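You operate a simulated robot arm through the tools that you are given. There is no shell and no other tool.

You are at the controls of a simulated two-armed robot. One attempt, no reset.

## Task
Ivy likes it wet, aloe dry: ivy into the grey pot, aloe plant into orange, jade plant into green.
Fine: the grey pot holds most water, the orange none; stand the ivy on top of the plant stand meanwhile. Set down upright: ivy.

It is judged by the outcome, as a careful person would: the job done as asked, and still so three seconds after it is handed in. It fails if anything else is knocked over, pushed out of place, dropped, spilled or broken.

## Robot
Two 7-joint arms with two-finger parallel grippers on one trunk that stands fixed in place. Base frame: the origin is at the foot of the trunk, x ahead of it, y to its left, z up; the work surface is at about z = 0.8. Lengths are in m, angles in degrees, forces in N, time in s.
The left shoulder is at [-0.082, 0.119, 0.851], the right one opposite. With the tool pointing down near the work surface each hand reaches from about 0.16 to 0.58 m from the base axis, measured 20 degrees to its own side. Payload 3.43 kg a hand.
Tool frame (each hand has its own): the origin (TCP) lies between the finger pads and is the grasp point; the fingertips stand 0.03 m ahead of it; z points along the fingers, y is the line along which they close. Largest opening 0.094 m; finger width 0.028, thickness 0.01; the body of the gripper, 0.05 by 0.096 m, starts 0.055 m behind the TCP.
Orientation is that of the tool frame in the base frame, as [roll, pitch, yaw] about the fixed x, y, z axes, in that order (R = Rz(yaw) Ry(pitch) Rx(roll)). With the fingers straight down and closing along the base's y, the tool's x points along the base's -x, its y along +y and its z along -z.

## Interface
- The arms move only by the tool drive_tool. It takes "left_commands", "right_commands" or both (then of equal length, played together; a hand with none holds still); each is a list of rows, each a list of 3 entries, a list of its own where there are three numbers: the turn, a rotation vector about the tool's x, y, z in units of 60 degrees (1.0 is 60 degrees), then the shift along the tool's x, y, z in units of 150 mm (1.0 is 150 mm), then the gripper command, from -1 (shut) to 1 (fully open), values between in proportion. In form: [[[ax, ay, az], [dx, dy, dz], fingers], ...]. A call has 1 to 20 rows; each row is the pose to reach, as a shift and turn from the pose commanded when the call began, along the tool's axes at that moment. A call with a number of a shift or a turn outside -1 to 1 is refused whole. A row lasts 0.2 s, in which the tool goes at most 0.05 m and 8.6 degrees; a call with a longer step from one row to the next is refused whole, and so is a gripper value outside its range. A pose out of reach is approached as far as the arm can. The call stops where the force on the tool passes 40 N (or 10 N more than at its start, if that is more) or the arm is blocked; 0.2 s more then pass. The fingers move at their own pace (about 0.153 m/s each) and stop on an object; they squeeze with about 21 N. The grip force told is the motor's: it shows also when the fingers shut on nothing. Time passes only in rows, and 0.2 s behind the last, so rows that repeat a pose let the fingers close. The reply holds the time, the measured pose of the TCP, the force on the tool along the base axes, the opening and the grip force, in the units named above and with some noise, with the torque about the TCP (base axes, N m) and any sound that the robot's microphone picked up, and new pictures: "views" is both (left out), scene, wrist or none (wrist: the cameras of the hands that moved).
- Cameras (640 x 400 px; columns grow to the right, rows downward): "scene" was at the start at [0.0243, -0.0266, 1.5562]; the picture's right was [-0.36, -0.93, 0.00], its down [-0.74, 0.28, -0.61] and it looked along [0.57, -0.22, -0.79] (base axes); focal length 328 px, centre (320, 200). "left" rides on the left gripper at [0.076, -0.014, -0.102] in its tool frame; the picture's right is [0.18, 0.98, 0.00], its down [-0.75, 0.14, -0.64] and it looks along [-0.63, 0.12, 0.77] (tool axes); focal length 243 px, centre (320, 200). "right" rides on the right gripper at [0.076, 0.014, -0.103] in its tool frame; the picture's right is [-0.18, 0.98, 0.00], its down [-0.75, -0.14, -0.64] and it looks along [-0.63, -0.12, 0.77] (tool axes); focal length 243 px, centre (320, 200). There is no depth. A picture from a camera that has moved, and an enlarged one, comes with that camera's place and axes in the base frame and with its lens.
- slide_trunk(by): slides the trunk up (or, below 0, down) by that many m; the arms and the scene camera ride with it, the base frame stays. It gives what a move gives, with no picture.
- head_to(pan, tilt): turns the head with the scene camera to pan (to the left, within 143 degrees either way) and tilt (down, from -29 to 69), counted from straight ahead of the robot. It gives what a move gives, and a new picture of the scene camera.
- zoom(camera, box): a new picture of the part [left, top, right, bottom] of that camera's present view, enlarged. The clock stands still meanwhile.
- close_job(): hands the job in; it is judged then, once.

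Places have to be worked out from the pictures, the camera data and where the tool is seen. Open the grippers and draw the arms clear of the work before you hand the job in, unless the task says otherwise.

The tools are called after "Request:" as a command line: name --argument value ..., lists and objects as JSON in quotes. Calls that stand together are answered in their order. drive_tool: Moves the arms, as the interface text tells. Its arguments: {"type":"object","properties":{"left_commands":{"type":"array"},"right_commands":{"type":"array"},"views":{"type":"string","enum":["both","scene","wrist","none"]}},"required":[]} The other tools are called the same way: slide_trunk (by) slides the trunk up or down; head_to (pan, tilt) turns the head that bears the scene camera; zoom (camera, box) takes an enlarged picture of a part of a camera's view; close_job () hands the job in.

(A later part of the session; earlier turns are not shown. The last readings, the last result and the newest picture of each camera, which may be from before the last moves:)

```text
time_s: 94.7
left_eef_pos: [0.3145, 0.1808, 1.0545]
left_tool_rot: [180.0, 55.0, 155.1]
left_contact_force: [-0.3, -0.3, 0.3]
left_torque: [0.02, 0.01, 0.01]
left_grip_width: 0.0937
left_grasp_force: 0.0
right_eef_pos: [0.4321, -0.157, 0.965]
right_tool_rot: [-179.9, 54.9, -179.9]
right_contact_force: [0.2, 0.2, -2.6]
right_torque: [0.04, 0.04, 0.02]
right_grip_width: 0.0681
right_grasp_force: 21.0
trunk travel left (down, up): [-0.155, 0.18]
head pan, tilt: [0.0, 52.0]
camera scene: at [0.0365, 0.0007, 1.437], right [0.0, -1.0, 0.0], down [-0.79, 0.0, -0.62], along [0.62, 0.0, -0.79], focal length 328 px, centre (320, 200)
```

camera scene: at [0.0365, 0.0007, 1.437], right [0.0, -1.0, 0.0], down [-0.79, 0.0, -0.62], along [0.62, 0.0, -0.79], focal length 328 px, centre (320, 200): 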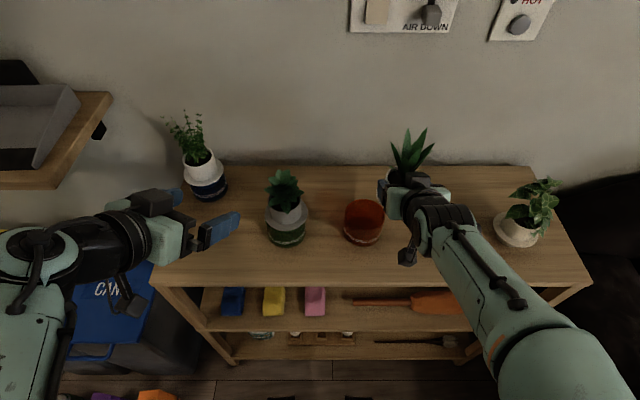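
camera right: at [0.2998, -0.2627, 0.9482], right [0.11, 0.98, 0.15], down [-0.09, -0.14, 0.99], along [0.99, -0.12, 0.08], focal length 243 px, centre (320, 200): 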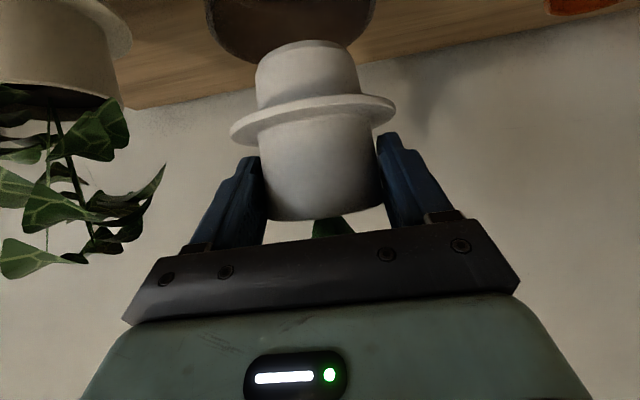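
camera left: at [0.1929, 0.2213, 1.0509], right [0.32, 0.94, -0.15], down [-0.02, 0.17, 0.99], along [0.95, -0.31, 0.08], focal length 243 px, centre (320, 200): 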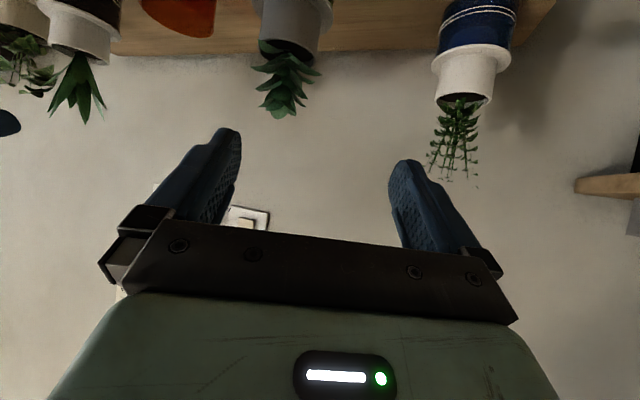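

Tracking is true. Second leg to above the orange pot, then down to z≈0.952 to check the alignment.

Request:
drive_tool --right_commands '[[[0, 0, 0], [-0.006, 0.1, 0.008], -1], [[0, 0, 0], [-0.012, 0.2, 0.017], -1], [[0, 0, 0], [-0.018, 0.3, 0.025], -1], [[0, 0, 0], [-0.0237, 0.405, 0.034], -1], [[0, 0, 0], [0.044, 0.405, 0.081], -1], [[0, 0, 0], [0.044, 0.405, 0.081], -1]]' --views "both"

Request:
zoom --camera "right" --box '[180, 0, 460, 200]'

```text
time_s: 96.1
left_eef_pos: [0.315, 0.1806, 1.0548]
left_tool_rot: [-180.0, 55.0, 154.9]
left_contact_force: [0.3, -0.7, 0.2]
left_torque: [0.02, -0.02, 0.0]
left_grip_width: 0.0939
left_grasp_force: 0.1
right_eef_pos: [0.4402, -0.0963, 0.953]
right_tool_rot: [180.0, 55.0, 180.0]
right_contact_force: [0.2, 0.0, -2.0]
right_torque: [0.03, 0.04, -0.01]
right_grip_width: 0.0679
right_grasp_force: 20.7
trunk travel left (down, up): [-0.155, 0.18]
head pan, tilt: [0.0, 52.0]
camera scene: at [0.0365, 0.0003, 1.437], right [0.0, -1.0, 0.0], down [-0.79, 0.0, -0.62], along [0.62, 0.0, -0.79], focal length 328 px, centre (320, 200)
camera right: at [0.3131, -0.0821, 0.9484], right [0.11, 0.98, 0.15], down [-0.09, -0.14, 0.99], along [0.99, -0.12, 0.08], focal length 243 px, centre (320, 200)
```

scene: 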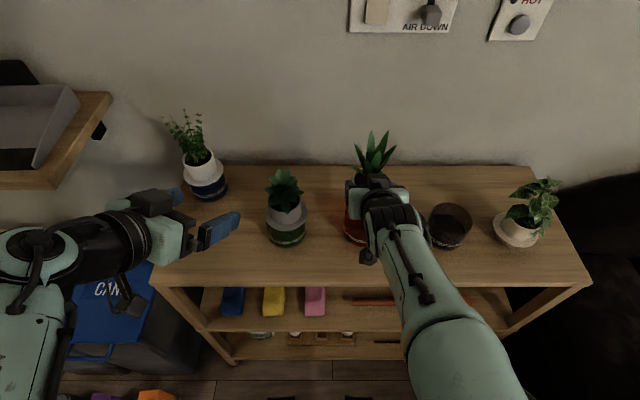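
right: 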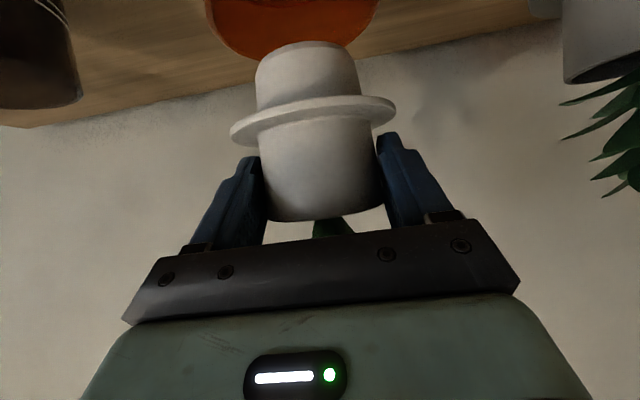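

```text
2.00 times, centred on (320, 100) of right
camera zoom: at [0.3131, -0.0821, 0.9484], right [0.11, 0.98, 0.15], down [-0.09, -0.14, 0.99], along [0.99, -0.12, 0.08], focal length 485 px, centre (320, 400)
```

zoom: 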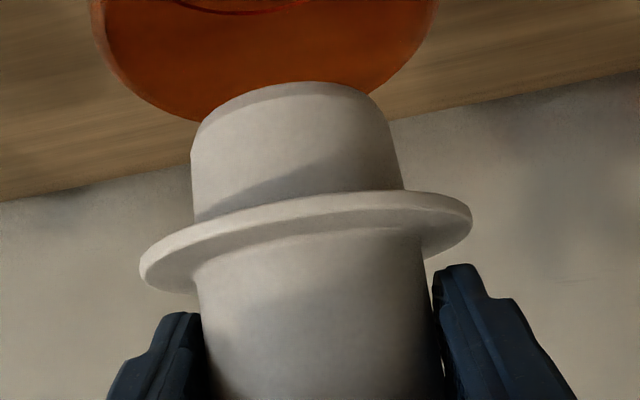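

Aligned with the orange pot as the jade was (rim 92–437). I lower 4.2 cm into it.

Request:
drive_tool --right_commands '[[[0, 0, 0], [0.06, 0, 0.037], -1], [[0, 0, 0], [0.118, 0, 0.075], -1], [[0, 0, 0], [0.176, 0, 0.114], -1], [[0, 0, 0], [0.235, 0, 0.1525], -1], [[0, 0, 0], [0.235, 0, 0.1525], -1]]' --views "none"

Request:
zoom --camera "right" --box '[180, 0, 460, 200]'

```text
time_s: 97.3
left_eef_pos: [0.3151, 0.1801, 1.0531]
left_tool_rot: [180.0, 54.9, 154.9]
left_contact_force: [0.2, 0.1, -0.5]
left_torque: [-0.04, 0.01, 0.02]
left_grip_width: 0.094
left_grasp_force: 0.0
right_eef_pos: [0.4382, -0.0969, 0.9101]
right_tool_rot: [-180.0, 54.9, 180.0]
right_contact_force: [-0.4, -0.2, -0.9]
right_torque: [0.01, -0.01, -0.01]
right_grip_width: 0.0676
right_grasp_force: 21.3
trunk travel left (down, up): [-0.155, 0.18]
head pan, tilt: [0.0, 52.0]
```

```text
2.00 times, centred on (320, 100) of right
camera zoom: at [0.3105, -0.0831, 0.9061], right [0.11, 0.98, 0.15], down [-0.09, -0.14, 0.99], along [0.99, -0.12, 0.08], focal length 485 px, centre (320, 400)
```

zoom: 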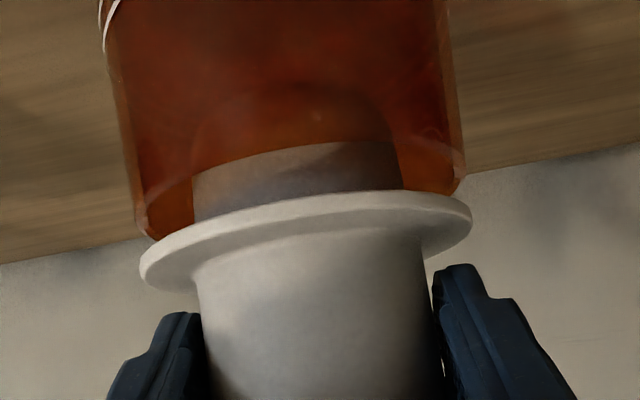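

Nicely centred in the translucent orange pot. Down 6 mm, then 1 mm steps.

Request:
drive_tool --right_commands '[[[0, 0, 0], [0.011, 0, 0.0077], -1], [[0, 0, 0], [0.022, 0, 0.0153], -1], [[0, 0, 0], [0.0328, 0, 0.023], -1], [[0, 0, 0], [0.0382, 0, 0.0268], -1]]' --views "none"

Request:
zoom --camera "right" --box '[180, 0, 460, 200]'

```text
time_s: 98.3
left_eef_pos: [0.3144, 0.1801, 1.0545]
left_tool_rot: [-180.0, 55.0, 154.9]
left_contact_force: [-0.4, 0.1, 0.7]
left_torque: [-0.01, 0.01, -0.01]
left_grip_width: 0.0942
left_grasp_force: 0.1
right_eef_pos: [0.4386, -0.0967, 0.9034]
right_tool_rot: [-180.0, 55.0, -180.0]
right_contact_force: [0.1, -0.2, -1.9]
right_torque: [0.0, 0.02, -0.05]
right_grip_width: 0.068
right_grasp_force: 21.1
trunk travel left (down, up): [-0.155, 0.18]
head pan, tilt: [0.0, 52.0]
```

```text
2.00 times, centred on (320, 100) of right
camera zoom: at [0.311, -0.0826, 0.8999], right [0.11, 0.98, 0.15], down [-0.09, -0.14, 0.99], along [0.99, -0.12, 0.08], focal length 485 px, centre (320, 400)
```

zoom: 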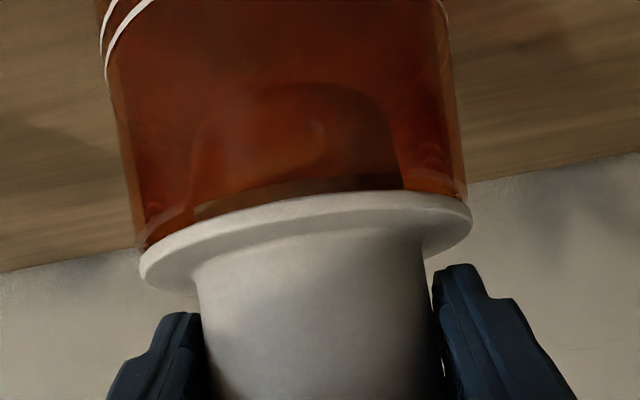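

Two more millimetres to go.

Request:
drive_tool --right_commands '[[[0, 0, 0], [0.0055, 0, 0.0038], -1], [[0, 0, 0], [0.0109, 0, 0.0077], -1], [[0, 0, 0], [0.0137, 0, 0.0096], -1]]' --views "none"

Request:
zoom --camera "right" --box '[180, 0, 460, 200]'

```text
time_s: 99.1
left_eef_pos: [0.3158, 0.18, 1.0547]
left_tool_rot: [-179.9, 55.0, 154.9]
left_contact_force: [-0.1, 0.1, 0.6]
left_torque: [0.0, -0.03, 0.04]
left_grip_width: 0.0941
left_grasp_force: 0.1
right_eef_pos: [0.4392, -0.0965, 0.9014]
right_tool_rot: [-180.0, 55.0, 179.9]
right_contact_force: [0.0, -0.3, 0.9]
right_torque: [0.14, 0.08, 0.0]
right_grip_width: 0.0679
right_grasp_force: 20.9
trunk travel left (down, up): [-0.155, 0.18]
head pan, tilt: [0.0, 52.0]
```

```text
2.00 times, centred on (320, 100) of right
camera zoom: at [0.3113, -0.0831, 0.8973], right [0.11, 0.98, 0.15], down [-0.09, -0.14, 0.99], along [0.99, -0.12, 0.08], focal length 485 px, centre (320, 400)
```

zoom: 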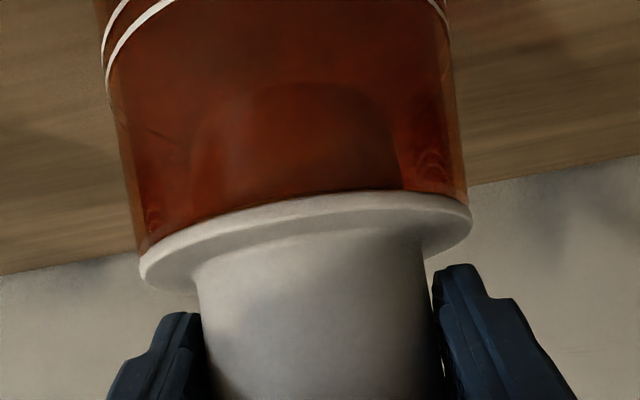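

The aloe's flange rests on the orange rim (Fz +0.9 N). I open the fingers.

Request:
drive_tool --right_commands '[[[0, 0, 0], [0, 0, 0], 0.4], [[0, 0, 0], [0, 0, 0], 0.55], [[0, 0, 0], [0, 0, 0], 0.8], [[0, 0, 0], [0, 0, 0], 1], [[0, 0, 0], [0, 0, 0], 1]]' --views "wrist"

Request:
drive_tool --right_commands '[[[0, 0, 0], [0.025, 0, -0.036], 1], [[0, 0, 0], [0.05, 0, -0.073], 1], [[0, 0, 0], [0.077, 0, -0.109], 1], [[0, 0, 0], [0.077, 0, -0.109], 1]]' --views "wrist"

```text
time_s: 100.3
left_eef_pos: [0.3153, 0.1795, 1.0547]
left_tool_rot: [180.0, 54.9, 154.9]
left_contact_force: [0.6, -0.2, 0.9]
left_torque: [-0.03, -0.02, 0.01]
left_grip_width: 0.0939
left_grasp_force: 0.0
right_eef_pos: [0.4393, -0.0967, 0.9019]
right_tool_rot: [180.0, 54.9, -180.0]
right_contact_force: [-0.6, 0.7, 0.7]
right_torque: [0.0, -0.03, 0.01]
right_grip_width: 0.0939
right_grasp_force: 0.1
trunk travel left (down, up): [-0.155, 0.18]
head pan, tilt: [0.0, 52.0]
camera right: at [0.3112, -0.083, 0.8971], right [0.11, 0.98, 0.15], down [-0.09, -0.14, 0.99], along [0.99, -0.12, 0.08], focal length 243 px, centre (320, 200)
```

right: 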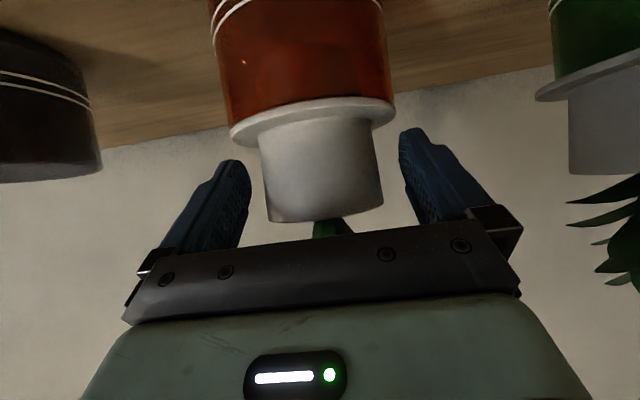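

```text
time_s: 101.3
left_eef_pos: [0.3143, 0.1798, 1.055]
left_tool_rot: [-179.9, 55.0, 155.0]
left_contact_force: [0.4, 0.0, 0.2]
left_torque: [-0.03, 0.02, 0.02]
left_grip_width: 0.0939
left_grasp_force: 0.1
right_eef_pos: [0.418, -0.0981, 0.902]
right_tool_rot: [180.0, 55.0, 179.9]
right_contact_force: [-0.3, 0.2, -0.5]
right_torque: [-0.05, 0.04, 0.01]
right_grip_width: 0.0938
right_grasp_force: 0.0
trunk travel left (down, up): [-0.155, 0.18]
head pan, tilt: [0.0, 52.0]
camera right: at [0.2902, -0.0836, 0.8967], right [0.11, 0.98, 0.15], down [-0.09, -0.14, 0.99], along [0.99, -0.12, 0.08], focal length 243 px, centre (320, 200)
```

right: 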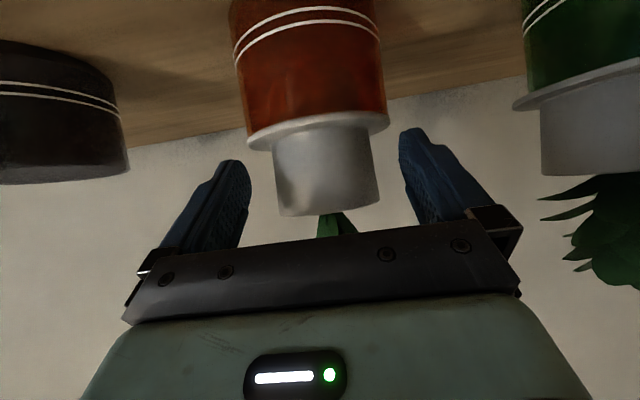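

The aloe stays put and the hand tracks true. Another 2 cm back, checking again.

Request:
drive_tool --right_commands '[[[0, 0, 0], [0.025, 0, -0.036], 1], [[0, 0, 0], [0.05, 0, -0.073], 1], [[0, 0, 0], [0.077, 0, -0.109], 1], [[0, 0, 0], [0.077, 0, -0.109], 1]]' --views "none"

```text
time_s: 102.3
left_eef_pos: [0.3159, 0.1798, 1.0535]
left_tool_rot: [180.0, 54.9, 155.0]
left_contact_force: [0.7, -0.5, 0.6]
left_torque: [-0.01, -0.01, 0.02]
left_grip_width: 0.0942
left_grasp_force: 0.0
right_eef_pos: [0.3979, -0.0979, 0.9022]
right_tool_rot: [179.9, 54.9, 179.9]
right_contact_force: [0.7, -0.7, -0.4]
right_torque: [0.01, -0.02, 0.0]
right_grip_width: 0.0942
right_grasp_force: 0.3
trunk travel left (down, up): [-0.155, 0.18]
head pan, tilt: [0.0, 52.0]
```

Still true at x=0.398. Two more centimetres, now also rising slightly.

Request:
drive_tool --right_commands '[[[0, 0, 0], [0.025, 0, -0.036], 1], [[0, 0, 0], [0.05, 0, -0.073], 1], [[0, 0, 0], [0.077, 0, -0.109], 1], [[0, 0, 0], [0.077, 0, -0.109], 1]]' --views "none"

Request:
drive_tool --right_commands '[[[0, 0, 0], [0.025, 0, -0.036], 1], [[0, 0, 0], [0.05, 0, -0.073], 1], [[0, 0, 0], [0.077, 0, -0.109], 1], [[0, 0, 0], [0.077, 0, -0.109], 1]]' --views "both"

```text
time_s: 103.3
left_eef_pos: [0.3159, 0.1797, 1.0538]
left_tool_rot: [-179.9, 55.0, 154.9]
left_contact_force: [0.8, 1.2, 0.0]
left_torque: [0.03, -0.04, 0.01]
left_grip_width: 0.0941
left_grasp_force: 0.2
right_eef_pos: [0.3768, -0.0962, 0.901]
right_tool_rot: [-180.0, 55.0, 180.0]
right_contact_force: [-0.8, -0.3, 0.5]
right_torque: [-0.02, 0.02, -0.02]
right_grip_width: 0.0938
right_grasp_force: 0.1
trunk travel left (down, up): [-0.155, 0.18]
head pan, tilt: [0.0, 52.0]
```

```text
time_s: 104.3
left_eef_pos: [0.3158, 0.1791, 1.0552]
left_tool_rot: [179.9, 55.0, 154.9]
left_contact_force: [-0.4, 0.1, -1.0]
left_torque: [0.01, 0.03, -0.01]
left_grip_width: 0.0938
left_grasp_force: 0.1
right_eef_pos: [0.3584, -0.0975, 0.9016]
right_tool_rot: [-180.0, 55.0, 179.9]
right_contact_force: [-0.3, 0.9, 0.1]
right_torque: [0.01, -0.04, 0.01]
right_grip_width: 0.094
right_grasp_force: 0.2
trunk travel left (down, up): [-0.155, 0.18]
head pan, tilt: [0.0, 52.0]
camera scene: at [0.0364, 0.0003, 1.437], right [0.0, -1.0, 0.0], down [-0.79, 0.0, -0.62], along [0.62, 0.0, -0.79], focal length 328 px, centre (320, 200)
camera right: at [0.2306, -0.0828, 0.8968], right [0.11, 0.98, 0.15], down [-0.09, -0.14, 0.99], along [0.99, -0.12, 0.08], focal length 243 px, centre (320, 200)
```

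scene: 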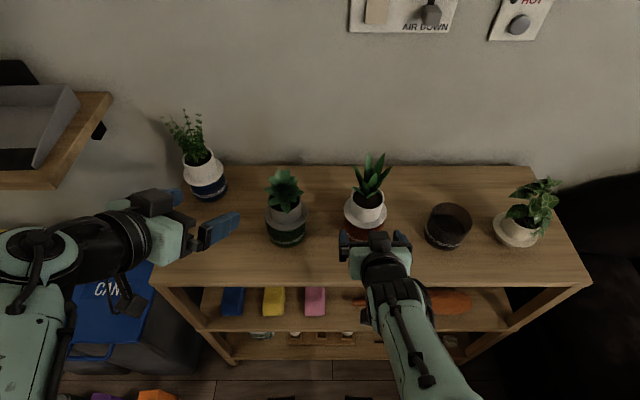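
right: 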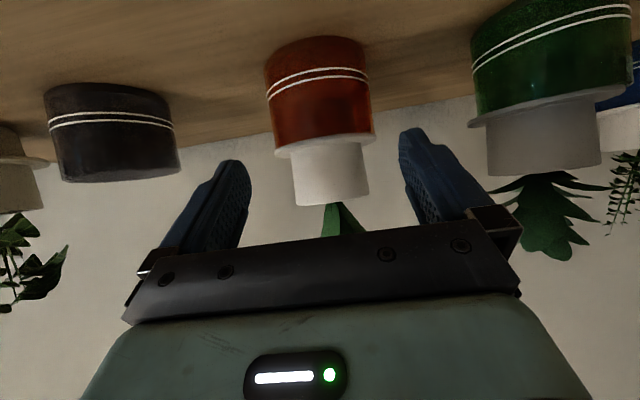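

The aloe stands properly in the orange pot. Now the right hand goes up and across, in front of the plants, to fetch the ivy.

Request:
drive_tool --right_commands '[[[0, 0, 0], [-0.135, 0, -0.156], 1], [[0, 0, 0], [-0.27, 0, -0.312], 1], [[0, 0, 0], [-0.405, 0, -0.467], 1], [[0, 0, 0], [-0.54, 0, -0.623], 1], [[0, 0, 0], [-0.54, -0.2, -0.623], 1], [[0, 0, 0], [-0.54, -0.4, -0.623], 1], [[0, 0, 0], [-0.54, -0.6, -0.623], 1], [[0, 0, 0], [-0.54, -0.8, -0.623], 1], [[0, 0, 0], [-0.54, -1.0, -0.623], 1]]' --views "none"

Request:
drive_tool --right_commands '[[[0, 0, 0], [0, -0.2, 0], 1], [[0, 0, 0], [0, -0.4, 0], 1], [[0, 0, 0], [0.03, -0.6, -0.043], 1], [[0, 0, 0], [0.06, -0.8, -0.085], 1], [[0, 0, 0], [0.06, -1.0, -0.085], 1]]' --views "none"

```text
time_s: 106.3
left_eef_pos: [0.315, 0.1792, 1.0541]
left_tool_rot: [179.9, 55.0, 154.9]
left_contact_force: [-0.7, 0.1, 0.1]
left_torque: [0.0, 0.01, -0.04]
left_grip_width: 0.0939
left_grasp_force: 0.3
right_eef_pos: [0.3281, -0.2471, 1.0213]
right_tool_rot: [180.0, 54.9, 180.0]
right_contact_force: [0.1, -0.1, 0.7]
right_torque: [-0.02, 0.02, 0.0]
right_grip_width: 0.0941
right_grasp_force: 0.1
trunk travel left (down, up): [-0.155, 0.18]
head pan, tilt: [0.0, 52.0]
```

```text
time_s: 107.5
left_eef_pos: [0.3147, 0.1799, 1.0547]
left_tool_rot: [179.9, 55.0, 155.0]
left_contact_force: [0.4, 0.4, 0.3]
left_torque: [0.0, -0.03, 0.0]
left_grip_width: 0.0942
left_grasp_force: 0.0
right_eef_pos: [0.3096, -0.398, 1.0226]
right_tool_rot: [180.0, 54.9, -180.0]
right_contact_force: [-0.4, -0.2, -0.2]
right_torque: [-0.01, -0.02, -0.02]
right_grip_width: 0.0942
right_grasp_force: 0.1
trunk travel left (down, up): [-0.155, 0.18]
head pan, tilt: [0.0, 52.0]
```

Now down in front of the ivy to its standing collar height (0.31, -0.425, 0.868).

Request:
drive_tool --right_commands '[[[0, 0, 0], [0, -0.182, 0], 1], [[0, 0, 0], [0.17, -0.182, 0.118], 1], [[0, 0, 0], [0.34, -0.182, 0.237], 1], [[0, 0, 0], [0.51, -0.182, 0.355], 1], [[0, 0, 0], [0.68, -0.182, 0.474], 1], [[0, 0, 0], [0.844, -0.182, 0.592], 1], [[0, 0, 0], [0.844, -0.182, 0.592], 1]]' --views "both"

Request:
zoom --camera "right" --box '[180, 40, 460, 240]'

```text
time_s: 109.1
left_eef_pos: [0.3145, 0.1804, 1.054]
left_tool_rot: [-180.0, 55.0, 154.9]
left_contact_force: [-0.1, 0.0, 0.2]
left_torque: [0.01, 0.05, 0.03]
left_grip_width: 0.094
left_grasp_force: 0.1
right_eef_pos: [0.3111, -0.4223, 0.8666]
right_tool_rot: [-180.0, 55.0, -179.9]
right_contact_force: [0.3, 0.4, 0.0]
right_torque: [0.0, 0.03, 0.0]
right_grip_width: 0.0941
right_grasp_force: 0.1
trunk travel left (down, up): [-0.155, 0.18]
head pan, tilt: [0.0, 52.0]
camera scene: at [0.0363, 0.0004, 1.437], right [0.0, -1.0, 0.0], down [-0.79, 0.0, -0.62], along [0.62, 0.0, -0.79], focal length 328 px, centre (320, 200)
camera right: at [0.1826, -0.4097, 0.8625], right [0.11, 0.98, 0.15], down [-0.09, -0.14, 0.99], along [0.99, -0.12, 0.08], focal length 243 px, centre (320, 200)
```

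scene: 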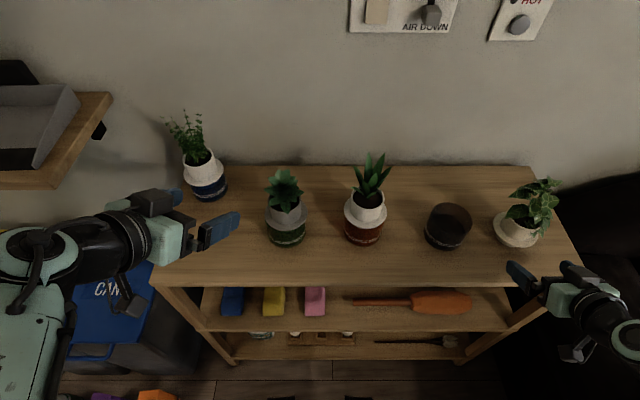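
right: 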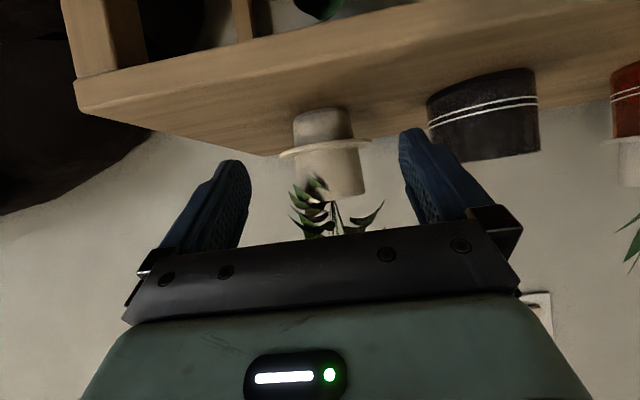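

```text
2.00 times, centred on (320, 140) of right
camera zoom: at [0.1826, -0.4097, 0.8625], right [0.11, 0.98, 0.15], down [-0.09, -0.14, 0.99], along [0.99, -0.12, 0.08], focal length 485 px, centre (320, 320)
```

zoom: 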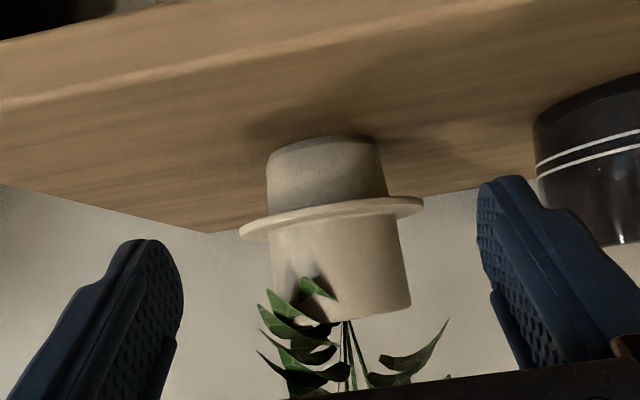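

The ivy is exactly where I left it and dead ahead. I advance 6 cm and re-check.

Request:
drive_tool --right_commands '[[[0, 0, 0], [-0.077, 0, 0.109], 1], [[0, 0, 0], [-0.153, 0, 0.218], 1], [[0, 0, 0], [-0.23, 0, 0.328], 1], [[0, 0, 0], [-0.23, 0, 0.328], 1]]' --views "none"

Request:
zoom --camera "right" --box '[180, 40, 460, 240]'

```text
time_s: 110.1
left_eef_pos: [0.3145, 0.18, 1.0536]
left_tool_rot: [-179.9, 55.0, 154.9]
left_contact_force: [0.2, 0.4, -0.1]
left_torque: [0.02, -0.04, 0.02]
left_grip_width: 0.0941
left_grasp_force: 0.0
right_eef_pos: [0.371, -0.4253, 0.866]
right_tool_rot: [180.0, 55.1, 179.9]
right_contact_force: [0.3, 0.2, -0.3]
right_torque: [0.0, 0.01, -0.03]
right_grip_width: 0.094
right_grasp_force: 0.1
trunk travel left (down, up): [-0.155, 0.18]
head pan, tilt: [0.0, 52.0]
```

```text
2.00 times, centred on (320, 140) of right
camera zoom: at [0.2432, -0.4106, 0.8621], right [0.11, 0.98, 0.15], down [-0.09, -0.14, 0.99], along [0.99, -0.12, 0.08], focal length 485 px, centre (320, 320)
```

zoom: 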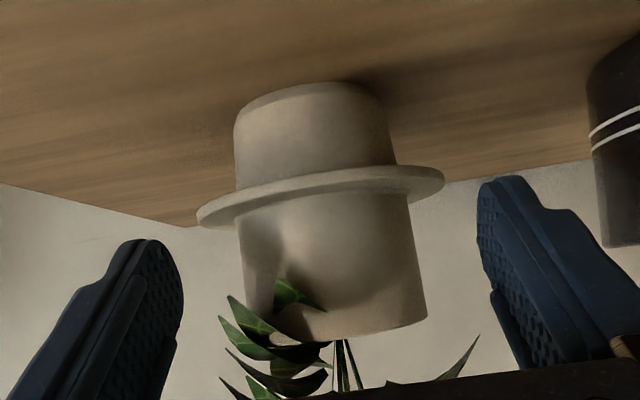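

Centred within 1 mm. The last 4.3 cm, then I'll close.

Request:
drive_tool --right_commands '[[[0, 0, 0], [-0.055, 0, 0.077], 1], [[0, 0, 0], [-0.111, 0, 0.154], 1], [[0, 0, 0], [-0.167, 0, 0.23], 1], [[0, 0, 0], [-0.167, 0, 0.23], 1]]' --views "both"

Request:
zoom --camera "right" --box '[180, 60, 460, 260]'

```text
time_s: 111.1
left_eef_pos: [0.3151, 0.1809, 1.055]
left_tool_rot: [-180.0, 55.0, 155.0]
left_contact_force: [0.0, -0.3, 0.6]
left_torque: [-0.01, -0.02, 0.02]
left_grip_width: 0.0941
left_grasp_force: 0.1
right_eef_pos: [0.4132, -0.4248, 0.8676]
right_tool_rot: [180.0, 54.9, -180.0]
right_contact_force: [-0.7, 0.0, -0.1]
right_torque: [-0.01, -0.01, 0.0]
right_grip_width: 0.0939
right_grasp_force: 0.2
trunk travel left (down, up): [-0.155, 0.18]
head pan, tilt: [0.0, 52.0]
camera scene: at [0.0364, 0.0002, 1.437], right [0.0, -1.0, 0.0], down [-0.79, 0.0, -0.62], along [0.62, 0.0, -0.79], focal length 328 px, centre (320, 200)
camera right: at [0.2871, -0.41, 0.8633], right [0.11, 0.98, 0.15], down [-0.09, -0.14, 0.99], along [0.99, -0.12, 0.08], focal length 243 px, centre (320, 200)
```

scene: 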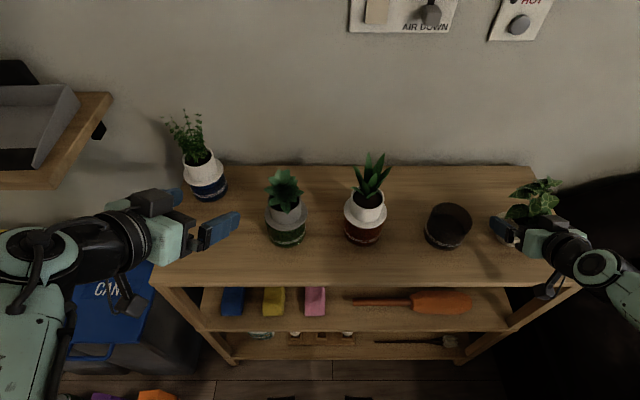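
right: 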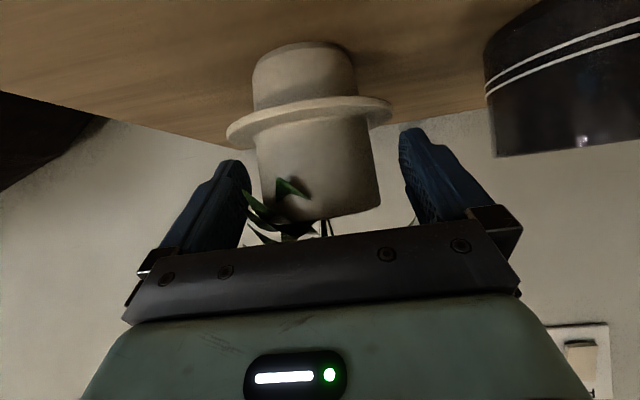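

```text
2.00 times, centred on (320, 160) of right
camera zoom: at [0.2871, -0.41, 0.8633], right [0.11, 0.98, 0.15], down [-0.09, -0.14, 0.99], along [0.99, -0.12, 0.08], focal length 485 px, centre (320, 280)
```

zoom: 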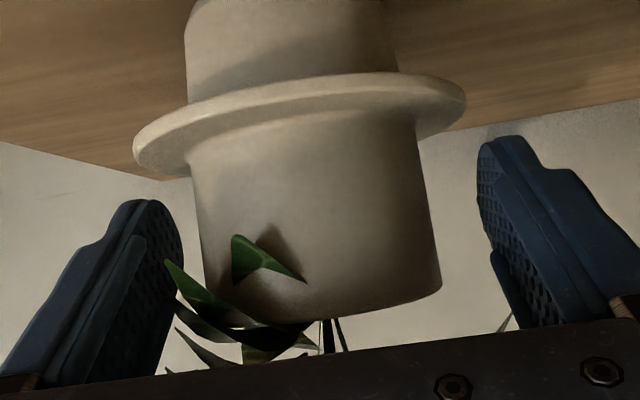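

Same picture as the first ivy grasp (1 mm to the right). I trim 1 mm and close.

Request:
drive_tool --right_commands '[[[0, 0, 0], [0, -0.007, 0], 1], [[0, 0, 0], [0, -0.007, 0], 0.5], [[0, 0, 0], [0, -0.007, 0], -1], [[0, 0, 0], [0, -0.007, 0], -1], [[0, 0, 0], [0, -0.007, 0], -1]]' --views "none"

Request:
drive_tool --right_commands '[[[0, 0, 0], [-0.055, 0, -0.038], -1], [[0, 0, 0], [-0.109, 0, -0.0765], -1], [[0, 0, 0], [-0.218, 0, -0.153], -1], [[0, 0, 0], [-0.328, 0, -0.23], -1], [[0, 0, 0], [-0.437, 0, -0.306], -1], [[0, 0, 0], [-0.519, 0, -0.364], -1]]' --views "both"

Request:
zoom --camera "right" --box '[180, 0, 460, 200]'

```text
time_s: 112.3
left_eef_pos: [0.3141, 0.1804, 1.0534]
left_tool_rot: [179.9, 54.9, 155.0]
left_contact_force: [-0.9, 0.1, 1.3]
left_torque: [0.0, -0.03, -0.02]
left_grip_width: 0.0937
left_grasp_force: 0.0
right_eef_pos: [0.4146, -0.4254, 0.8679]
right_tool_rot: [-180.0, 54.9, 179.9]
right_contact_force: [0.1, -0.5, 0.5]
right_torque: [0.02, 0.0, -0.03]
right_grip_width: 0.0679
right_grasp_force: 21.4
trunk travel left (down, up): [-0.155, 0.18]
head pan, tilt: [0.0, 52.0]
```

```text
time_s: 113.7
left_eef_pos: [0.315, 0.1787, 1.0538]
left_tool_rot: [-179.9, 54.9, 154.9]
left_contact_force: [-0.1, -0.5, 0.9]
left_torque: [0.01, -0.01, -0.01]
left_grip_width: 0.0942
left_grasp_force: 0.1
right_eef_pos: [0.4133, -0.426, 0.9618]
right_tool_rot: [179.9, 54.9, -180.0]
right_contact_force: [0.5, 0.8, -2.1]
right_torque: [0.03, 0.06, -0.01]
right_grip_width: 0.0676
right_grasp_force: 21.1
trunk travel left (down, up): [-0.155, 0.18]
head pan, tilt: [0.0, 52.0]
camera scene: at [0.0365, 0.0002, 1.437], right [0.0, -1.0, 0.0], down [-0.79, 0.0, -0.62], along [0.62, 0.0, -0.79], focal length 328 px, centre (320, 200)
camera right: at [0.2865, -0.4113, 0.9575], right [0.11, 0.98, 0.15], down [-0.09, -0.14, 0.99], along [0.99, -0.12, 0.08], focal length 243 px, centre (320, 200)
```

scene: 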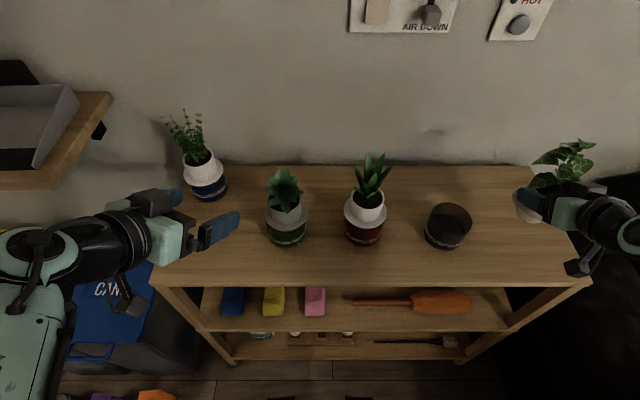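
right: 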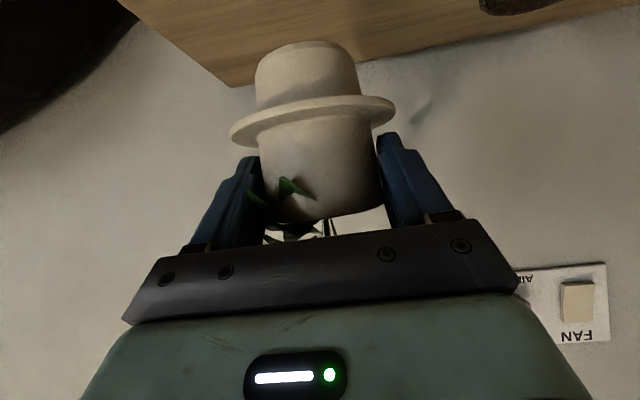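

```text
2.00 times, centred on (320, 100) of right
camera zoom: at [0.2865, -0.4113, 0.9575], right [0.11, 0.98, 0.15], down [-0.09, -0.14, 0.99], along [0.99, -0.12, 0.08], focal length 485 px, centre (320, 400)
```

zoom: 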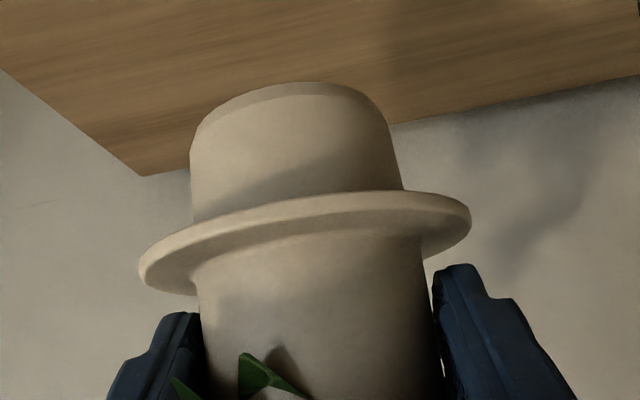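

The ivy is up, upright and firm. I carry it left to above the empty grey pot.

Request:
drive_tool --right_commands '[[[0, 0, 0], [-0.03, 0.1, -0.005], -1], [[0, 0, 0], [-0.045, 0.28, 0.012], -1], [[0, 0, 0], [-0.055, 0.46, 0.025], -1], [[0, 0, 0], [-0.065, 0.64, 0.037], -1], [[0, 0, 0], [-0.073, 0.82, 0.047], -1], [[0, 0, 0], [-0.081, 0.986, 0.057], -1], [[0, 0, 0], [-0.081, 0.986, 0.057], -1]]' --views "both"

Request:
zoom --camera "right" --box '[180, 0, 460, 200]'

```text
time_s: 115.3
left_eef_pos: [0.3156, 0.1803, 1.0541]
left_tool_rot: [-180.0, 55.1, 154.9]
left_contact_force: [0.0, -0.2, -0.4]
left_torque: [-0.01, 0.0, -0.01]
left_grip_width: 0.0942
left_grasp_force: 0.0
right_eef_pos: [0.4275, -0.276, 0.9671]
right_tool_rot: [-180.0, 55.0, -179.9]
right_contact_force: [0.5, -0.1, -2.4]
right_torque: [-0.03, 0.03, -0.03]
right_grip_width: 0.0678
right_grasp_force: 20.8
trunk travel left (down, up): [-0.155, 0.18]
head pan, tilt: [0.0, 52.0]
camera scene: at [0.0365, 0.0001, 1.437], right [0.0, -1.0, 0.0], down [-0.79, 0.0, -0.62], along [0.62, 0.0, -0.79], focal length 328 px, centre (320, 200)
camera right: at [0.3002, -0.2628, 0.9629], right [0.11, 0.98, 0.15], down [-0.09, -0.14, 0.99], along [0.99, -0.12, 0.08], focal length 243 px, centre (320, 200)
```

scene: 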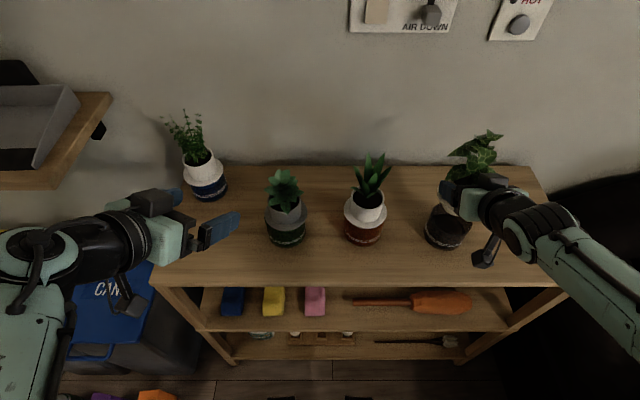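
right: 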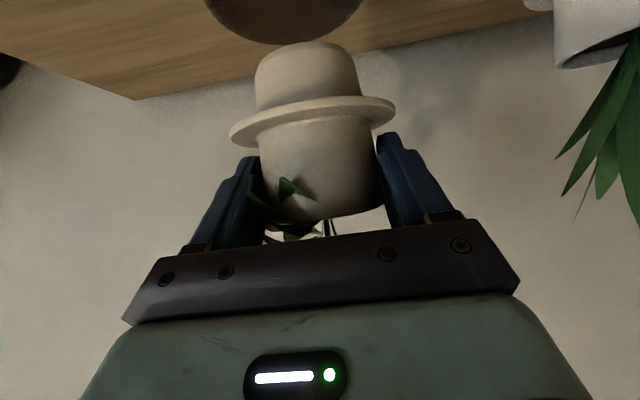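

```text
2.00 times, centred on (320, 100) of right
camera zoom: at [0.3002, -0.2628, 0.9629], right [0.11, 0.98, 0.15], down [-0.09, -0.14, 0.99], along [0.99, -0.12, 0.08], focal length 485 px, centre (320, 400)
```

zoom: 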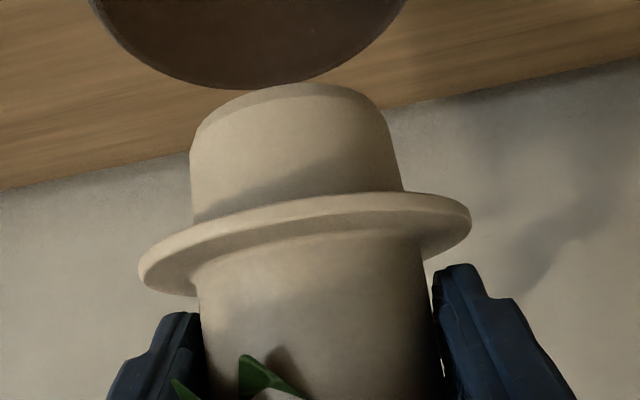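

Over the grey pot. Down to z≈0.952 to compare with the aloe's lift-out picture (rim at 92–431).

Request:
drive_tool --right_commands '[[[0, 0, 0], [0.041, 0, 0.029], -1], [[0, 0, 0], [0.082, 0, 0.0574], -1], [[0, 0, 0], [0.082, 0, 0.0574], -1]]' --views "none"

Request:
zoom --camera "right" --box '[180, 0, 460, 200]'

```text
time_s: 116.1
left_eef_pos: [0.3151, 0.1802, 1.0542]
left_tool_rot: [180.0, 55.0, 154.9]
left_contact_force: [-0.1, 0.2, -0.3]
left_torque: [-0.03, -0.02, -0.03]
left_grip_width: 0.094
left_grasp_force: 0.0
right_eef_pos: [0.4274, -0.2759, 0.9527]
right_tool_rot: [179.9, 54.9, 179.9]
right_contact_force: [-0.4, -1.0, -2.2]
right_torque: [-0.01, 0.0, 0.0]
right_grip_width: 0.0679
right_grasp_force: 20.7
trunk travel left (down, up): [-0.155, 0.18]
head pan, tilt: [0.0, 52.0]
```

```text
2.00 times, centred on (320, 100) of right
camera zoom: at [0.3004, -0.2634, 0.9482], right [0.11, 0.98, 0.15], down [-0.09, -0.14, 0.99], along [0.99, -0.12, 0.08], focal length 485 px, centre (320, 400)
```

zoom: 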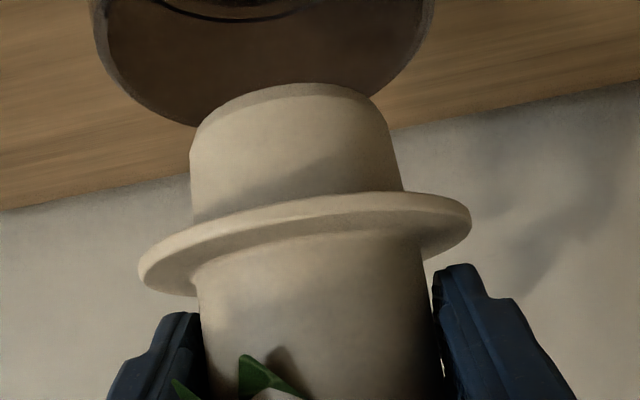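

Matches (rim 90–434). I lower the ivy 4.2 cm into the grey pot.

Request:
drive_tool --right_commands '[[[0, 0, 0], [0.057, 0, 0.04], -1], [[0, 0, 0], [0.115, 0, 0.08], -1], [[0, 0, 0], [0.172, 0, 0.12], -1], [[0, 0, 0], [0.229, 0, 0.161], -1], [[0, 0, 0], [0.229, 0, 0.161], -1]]' --views "none"

Request:
zoom --camera "right" --box '[180, 0, 460, 200]'

```text
time_s: 117.3
left_eef_pos: [0.315, 0.1802, 1.0543]
left_tool_rot: [-179.9, 55.0, 154.9]
left_contact_force: [-1.1, 0.1, 0.3]
left_torque: [-0.04, 0.02, 0.03]
left_grip_width: 0.094
left_grasp_force: 0.0
right_eef_pos: [0.4295, -0.279, 0.9142]
right_tool_rot: [180.0, 54.6, 179.8]
right_contact_force: [0.5, 0.1, -3.2]
right_torque: [0.0, 0.04, -0.01]
right_grip_width: 0.068
right_grasp_force: 20.9
right hand out of reach, approached as far as the arm can: row 4, 5
trunk travel left (down, up): [-0.155, 0.18]
head pan, tilt: [0.0, 52.0]
```

```text
2.00 times, centred on (320, 100) of right
camera zoom: at [0.3013, -0.2642, 0.9102], right [0.11, 0.98, 0.15], down [-0.09, -0.14, 0.99], along [0.99, -0.12, 0.07], focal length 485 px, centre (320, 400)
```

zoom: 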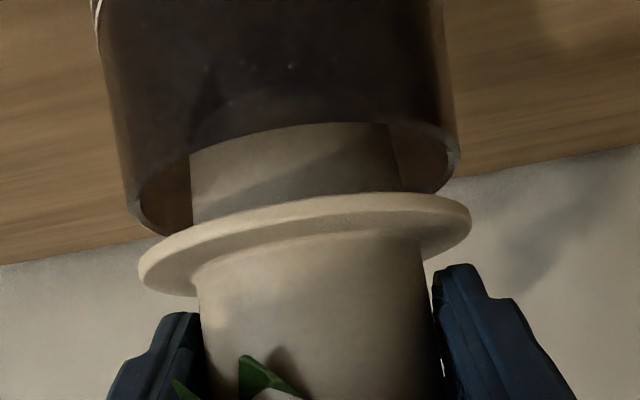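

The arm reports its reach limit here, with the insert 1.2 cm short of seating but well centred. The trunk can lower the hand straight down instead: first by 8 mm.

Request:
slide_trunk --by -0.008

Request:
zoom --camera "right" --box '[180, 0, 460, 200]'

```text
time_s: 117.8
left_eef_pos: [0.3139, 0.1811, 1.0444]
left_tool_rot: [180.0, 55.0, 155.0]
left_contact_force: [-0.8, 0.1, 0.1]
left_torque: [0.04, -0.02, -0.01]
left_grip_width: 0.094
left_grasp_force: 0.1
right_eef_pos: [0.4272, -0.2784, 0.9065]
right_tool_rot: [-179.9, 55.0, 180.0]
right_contact_force: [-0.2, 0.5, -2.5]
right_torque: [-0.02, 0.04, -0.01]
right_grip_width: 0.0677
right_grasp_force: 20.6
trunk travel left (down, up): [-0.147, 0.188]
head pan, tilt: [0.0, 52.0]
```

```text
2.00 times, centred on (320, 100) of right
camera zoom: at [0.3008, -0.2644, 0.9016], right [0.11, 0.98, 0.15], down [-0.09, -0.14, 0.99], along [0.99, -0.12, 0.08], focal length 485 px, centre (320, 400)
```

zoom: 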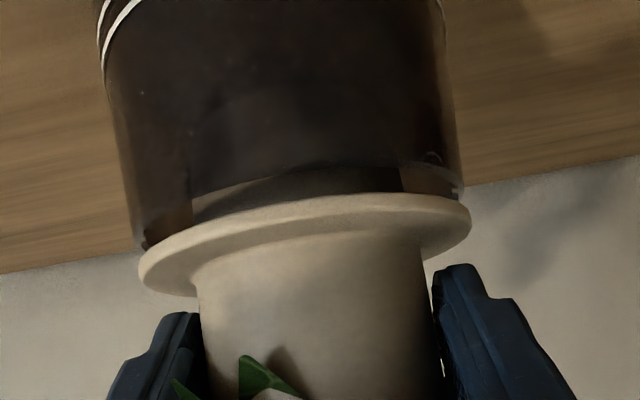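

About 4 mm left. Another 3 mm with the trunk.

Request:
slide_trunk --by -0.003

Request:
zoom --camera "right" --box '[180, 0, 460, 200]'

```text
time_s: 118.3
left_eef_pos: [0.3142, 0.1814, 1.0421]
left_tool_rot: [180.0, 55.0, 154.9]
left_contact_force: [-0.2, -0.1, 0.1]
left_torque: [0.03, -0.03, 0.01]
left_grip_width: 0.0941
left_grasp_force: 0.1
right_eef_pos: [0.4284, -0.2784, 0.9034]
right_tool_rot: [-180.0, 54.9, -180.0]
right_contact_force: [0.5, 0.3, -2.5]
right_torque: [0.02, 0.01, 0.02]
right_grip_width: 0.0679
right_grasp_force: 21.0
trunk travel left (down, up): [-0.144, 0.191]
head pan, tilt: [0.0, 52.0]
```

```text
2.00 times, centred on (320, 100) of right
camera zoom: at [0.3008, -0.2644, 0.8988], right [0.11, 0.98, 0.15], down [-0.09, -0.14, 0.99], along [0.99, -0.12, 0.08], focal length 485 px, centre (320, 400)
```

zoom: 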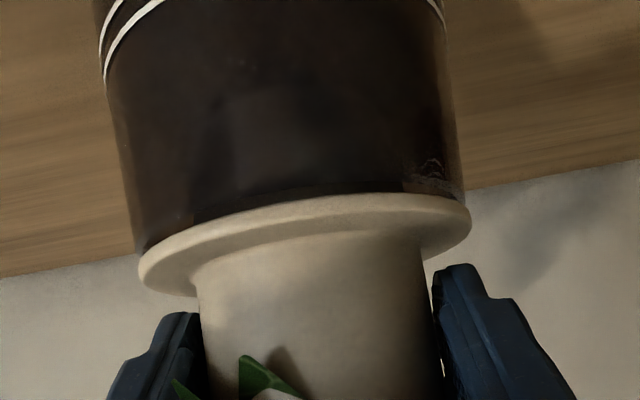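

Nearly flush. One more millimetre.

Request:
slide_trunk --by -0.0012

Request:
zoom --camera "right" --box '[180, 0, 460, 200]'

```text
time_s: 118.9
left_eef_pos: [0.3152, 0.1807, 1.041]
left_tool_rot: [180.0, 55.1, 154.8]
left_contact_force: [-0.2, -0.6, -0.4]
left_torque: [0.01, -0.01, -0.01]
left_grip_width: 0.0942
left_grasp_force: 0.1
right_eef_pos: [0.4282, -0.2785, 0.9017]
right_tool_rot: [179.9, 54.8, 179.9]
right_contact_force: [0.2, -0.5, -1.6]
right_torque: [0.02, 0.03, -0.01]
right_grip_width: 0.0678
right_grasp_force: 20.8
trunk travel left (down, up): [-0.143, 0.193]
head pan, tilt: [0.0, 52.0]
```

```text
2.00 times, centred on (320, 100) of right
camera zoom: at [0.3008, -0.2643, 0.8977], right [0.11, 0.98, 0.15], down [-0.09, -0.14, 0.99], along [0.99, -0.12, 0.08], focal length 485 px, centre (320, 400)
```

zoom: 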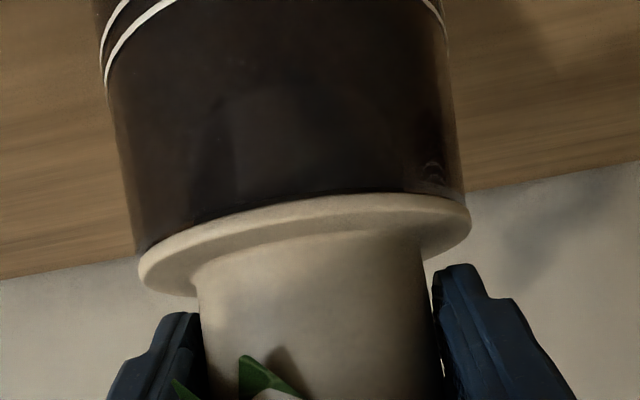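

The gap has closed (Fz -1.6 N, just touching). A last millimetre so the weight rests on the rim, then release.

Request:
slide_trunk --by -0.001

```text
time_s: 119.4
left_eef_pos: [0.313, 0.181, 1.0409]
left_tool_rot: [180.0, 55.0, 154.9]
left_contact_force: [1.0, -0.3, -0.4]
left_torque: [0.0, -0.03, -0.02]
left_grip_width: 0.0937
left_grasp_force: 0.1
right_eef_pos: [0.4288, -0.2783, 0.9018]
right_tool_rot: [179.9, 55.0, 179.9]
right_contact_force: [0.5, -0.4, 0.5]
right_torque: [0.09, 0.02, -0.04]
right_grip_width: 0.0678
right_grasp_force: 21.0
trunk travel left (down, up): [-0.142, 0.194]
head pan, tilt: [0.0, 52.0]
```

Seated (Fz +0.5 N). I first hold the pose one row to make sure the arm doesn't shift, then open.

Request:
drive_tool --right_commands '[[[0, 0, 0], [0, 0, 0], -1]]' --views "none"

```text
time_s: 119.8
left_eef_pos: [0.3154, 0.1813, 1.0396]
left_tool_rot: [179.9, 55.0, 154.8]
left_contact_force: [0.2, -1.1, 0.1]
left_torque: [-0.03, 0.0, 0.0]
left_grip_width: 0.094
left_grasp_force: 0.0
right_eef_pos: [0.427, -0.278, 0.901]
right_tool_rot: [-180.0, 55.0, 179.9]
right_contact_force: [1.5, -0.5, 1.9]
right_torque: [0.12, 0.02, -0.05]
right_grip_width: 0.068
right_grasp_force: 20.8
trunk travel left (down, up): [-0.142, 0.194]
head pan, tilt: [0.0, 52.0]
```

No shift. Opening the fingers.

Request:
drive_tool --right_commands '[[[0, 0, 0], [0, 0, 0], 0.4], [[0, 0, 0], [0, 0, 0], 0.55], [[0, 0, 0], [0, 0, 0], 0.8], [[0, 0, 0], [0, 0, 0], 1], [[0, 0, 0], [0, 0, 0], 1]]' --views "both"

Request:
zoom --camera "right" --box '[180, 40, 460, 240]'

```text
time_s: 121.0
left_eef_pos: [0.3144, 0.1811, 1.04]
left_tool_rot: [-180.0, 55.1, 154.9]
left_contact_force: [0.1, 0.3, 0.6]
left_torque: [0.01, -0.02, 0.02]
left_grip_width: 0.0941
left_grasp_force: 0.0
right_eef_pos: [0.427, -0.2778, 0.9007]
right_tool_rot: [-179.9, 54.9, 180.0]
right_contact_force: [0.6, 0.1, 0.1]
right_torque: [0.01, -0.02, 0.03]
right_grip_width: 0.094
right_grasp_force: 0.0
trunk travel left (down, up): [-0.142, 0.194]
head pan, tilt: [0.0, 52.0]
camera scene: at [0.0389, 0.0003, 1.4235], right [0.0, -1.0, 0.0], down [-0.79, 0.0, -0.62], along [0.62, 0.0, -0.79], focal length 328 px, centre (320, 200)
camera right: at [0.3007, -0.2642, 0.8968], right [0.11, 0.98, 0.15], down [-0.09, -0.14, 0.99], along [0.99, -0.12, 0.08], focal length 243 px, centre (320, 200)
```

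scene: 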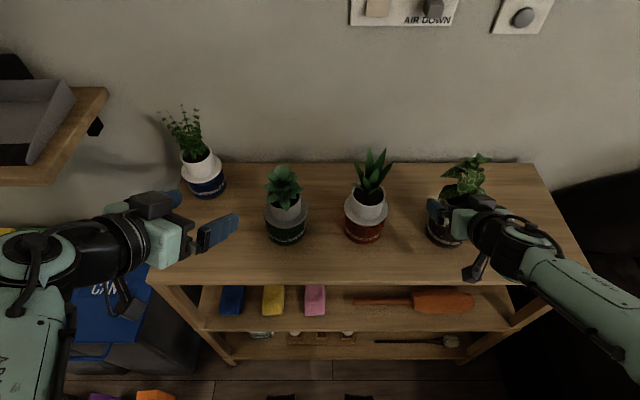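
right: 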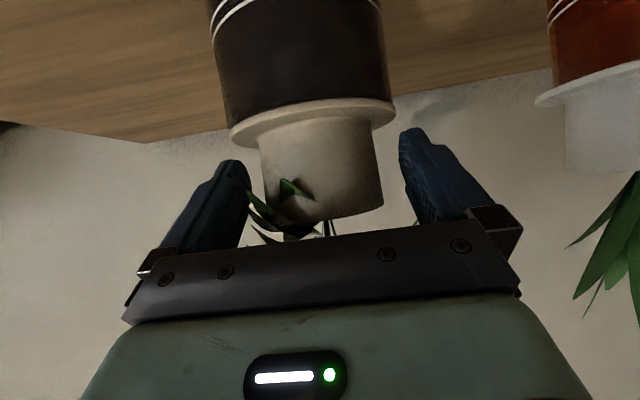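

```text
2.00 times, centred on (320, 140) of right
camera zoom: at [0.3007, -0.2642, 0.8968], right [0.11, 0.98, 0.15], down [-0.09, -0.14, 0.99], along [0.99, -0.12, 0.08], focal length 485 px, centre (320, 320)
```

zoom: 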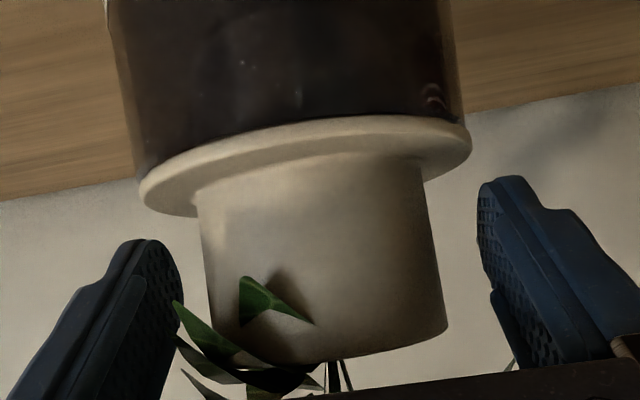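

The ivy sits flush in the grey pot. I back out in small steps: 1.5 cm first.

Request:
drive_tool --right_commands '[[[0, 0, 0], [0.019, 0, -0.027], 1], [[0, 0, 0], [0.038, 0, -0.055], 1], [[0, 0, 0], [0.057, 0, -0.082], 1], [[0, 0, 0], [0.057, 0, -0.082], 1]]' --views "wrist"

```text
time_s: 122.0
left_eef_pos: [0.3145, 0.1809, 1.0401]
left_tool_rot: [180.0, 55.0, 154.9]
left_contact_force: [1.3, 0.3, 0.1]
left_torque: [0.02, 0.02, -0.02]
left_grip_width: 0.0941
left_grasp_force: 0.1
right_eef_pos: [0.4133, -0.2793, 0.8999]
right_tool_rot: [179.9, 54.9, -180.0]
right_contact_force: [0.2, -1.1, -0.6]
right_torque: [0.01, 0.0, -0.02]
right_grip_width: 0.0937
right_grasp_force: 0.1
trunk travel left (down, up): [-0.142, 0.194]
head pan, tilt: [0.0, 52.0]
camera right: at [0.2858, -0.2643, 0.8963], right [0.11, 0.98, 0.15], down [-0.09, -0.14, 0.99], along [0.99, -0.12, 0.08], focal length 243 px, centre (320, 200)
```

right: 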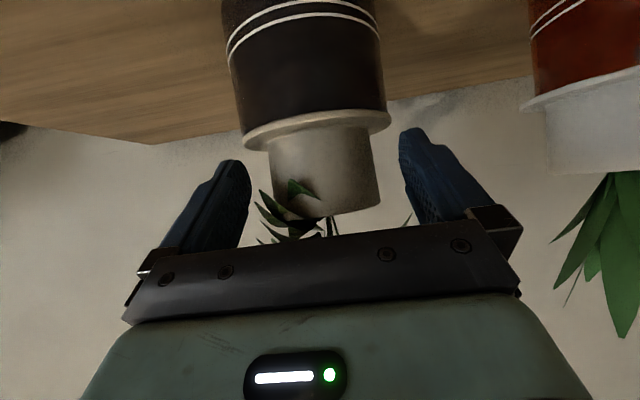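

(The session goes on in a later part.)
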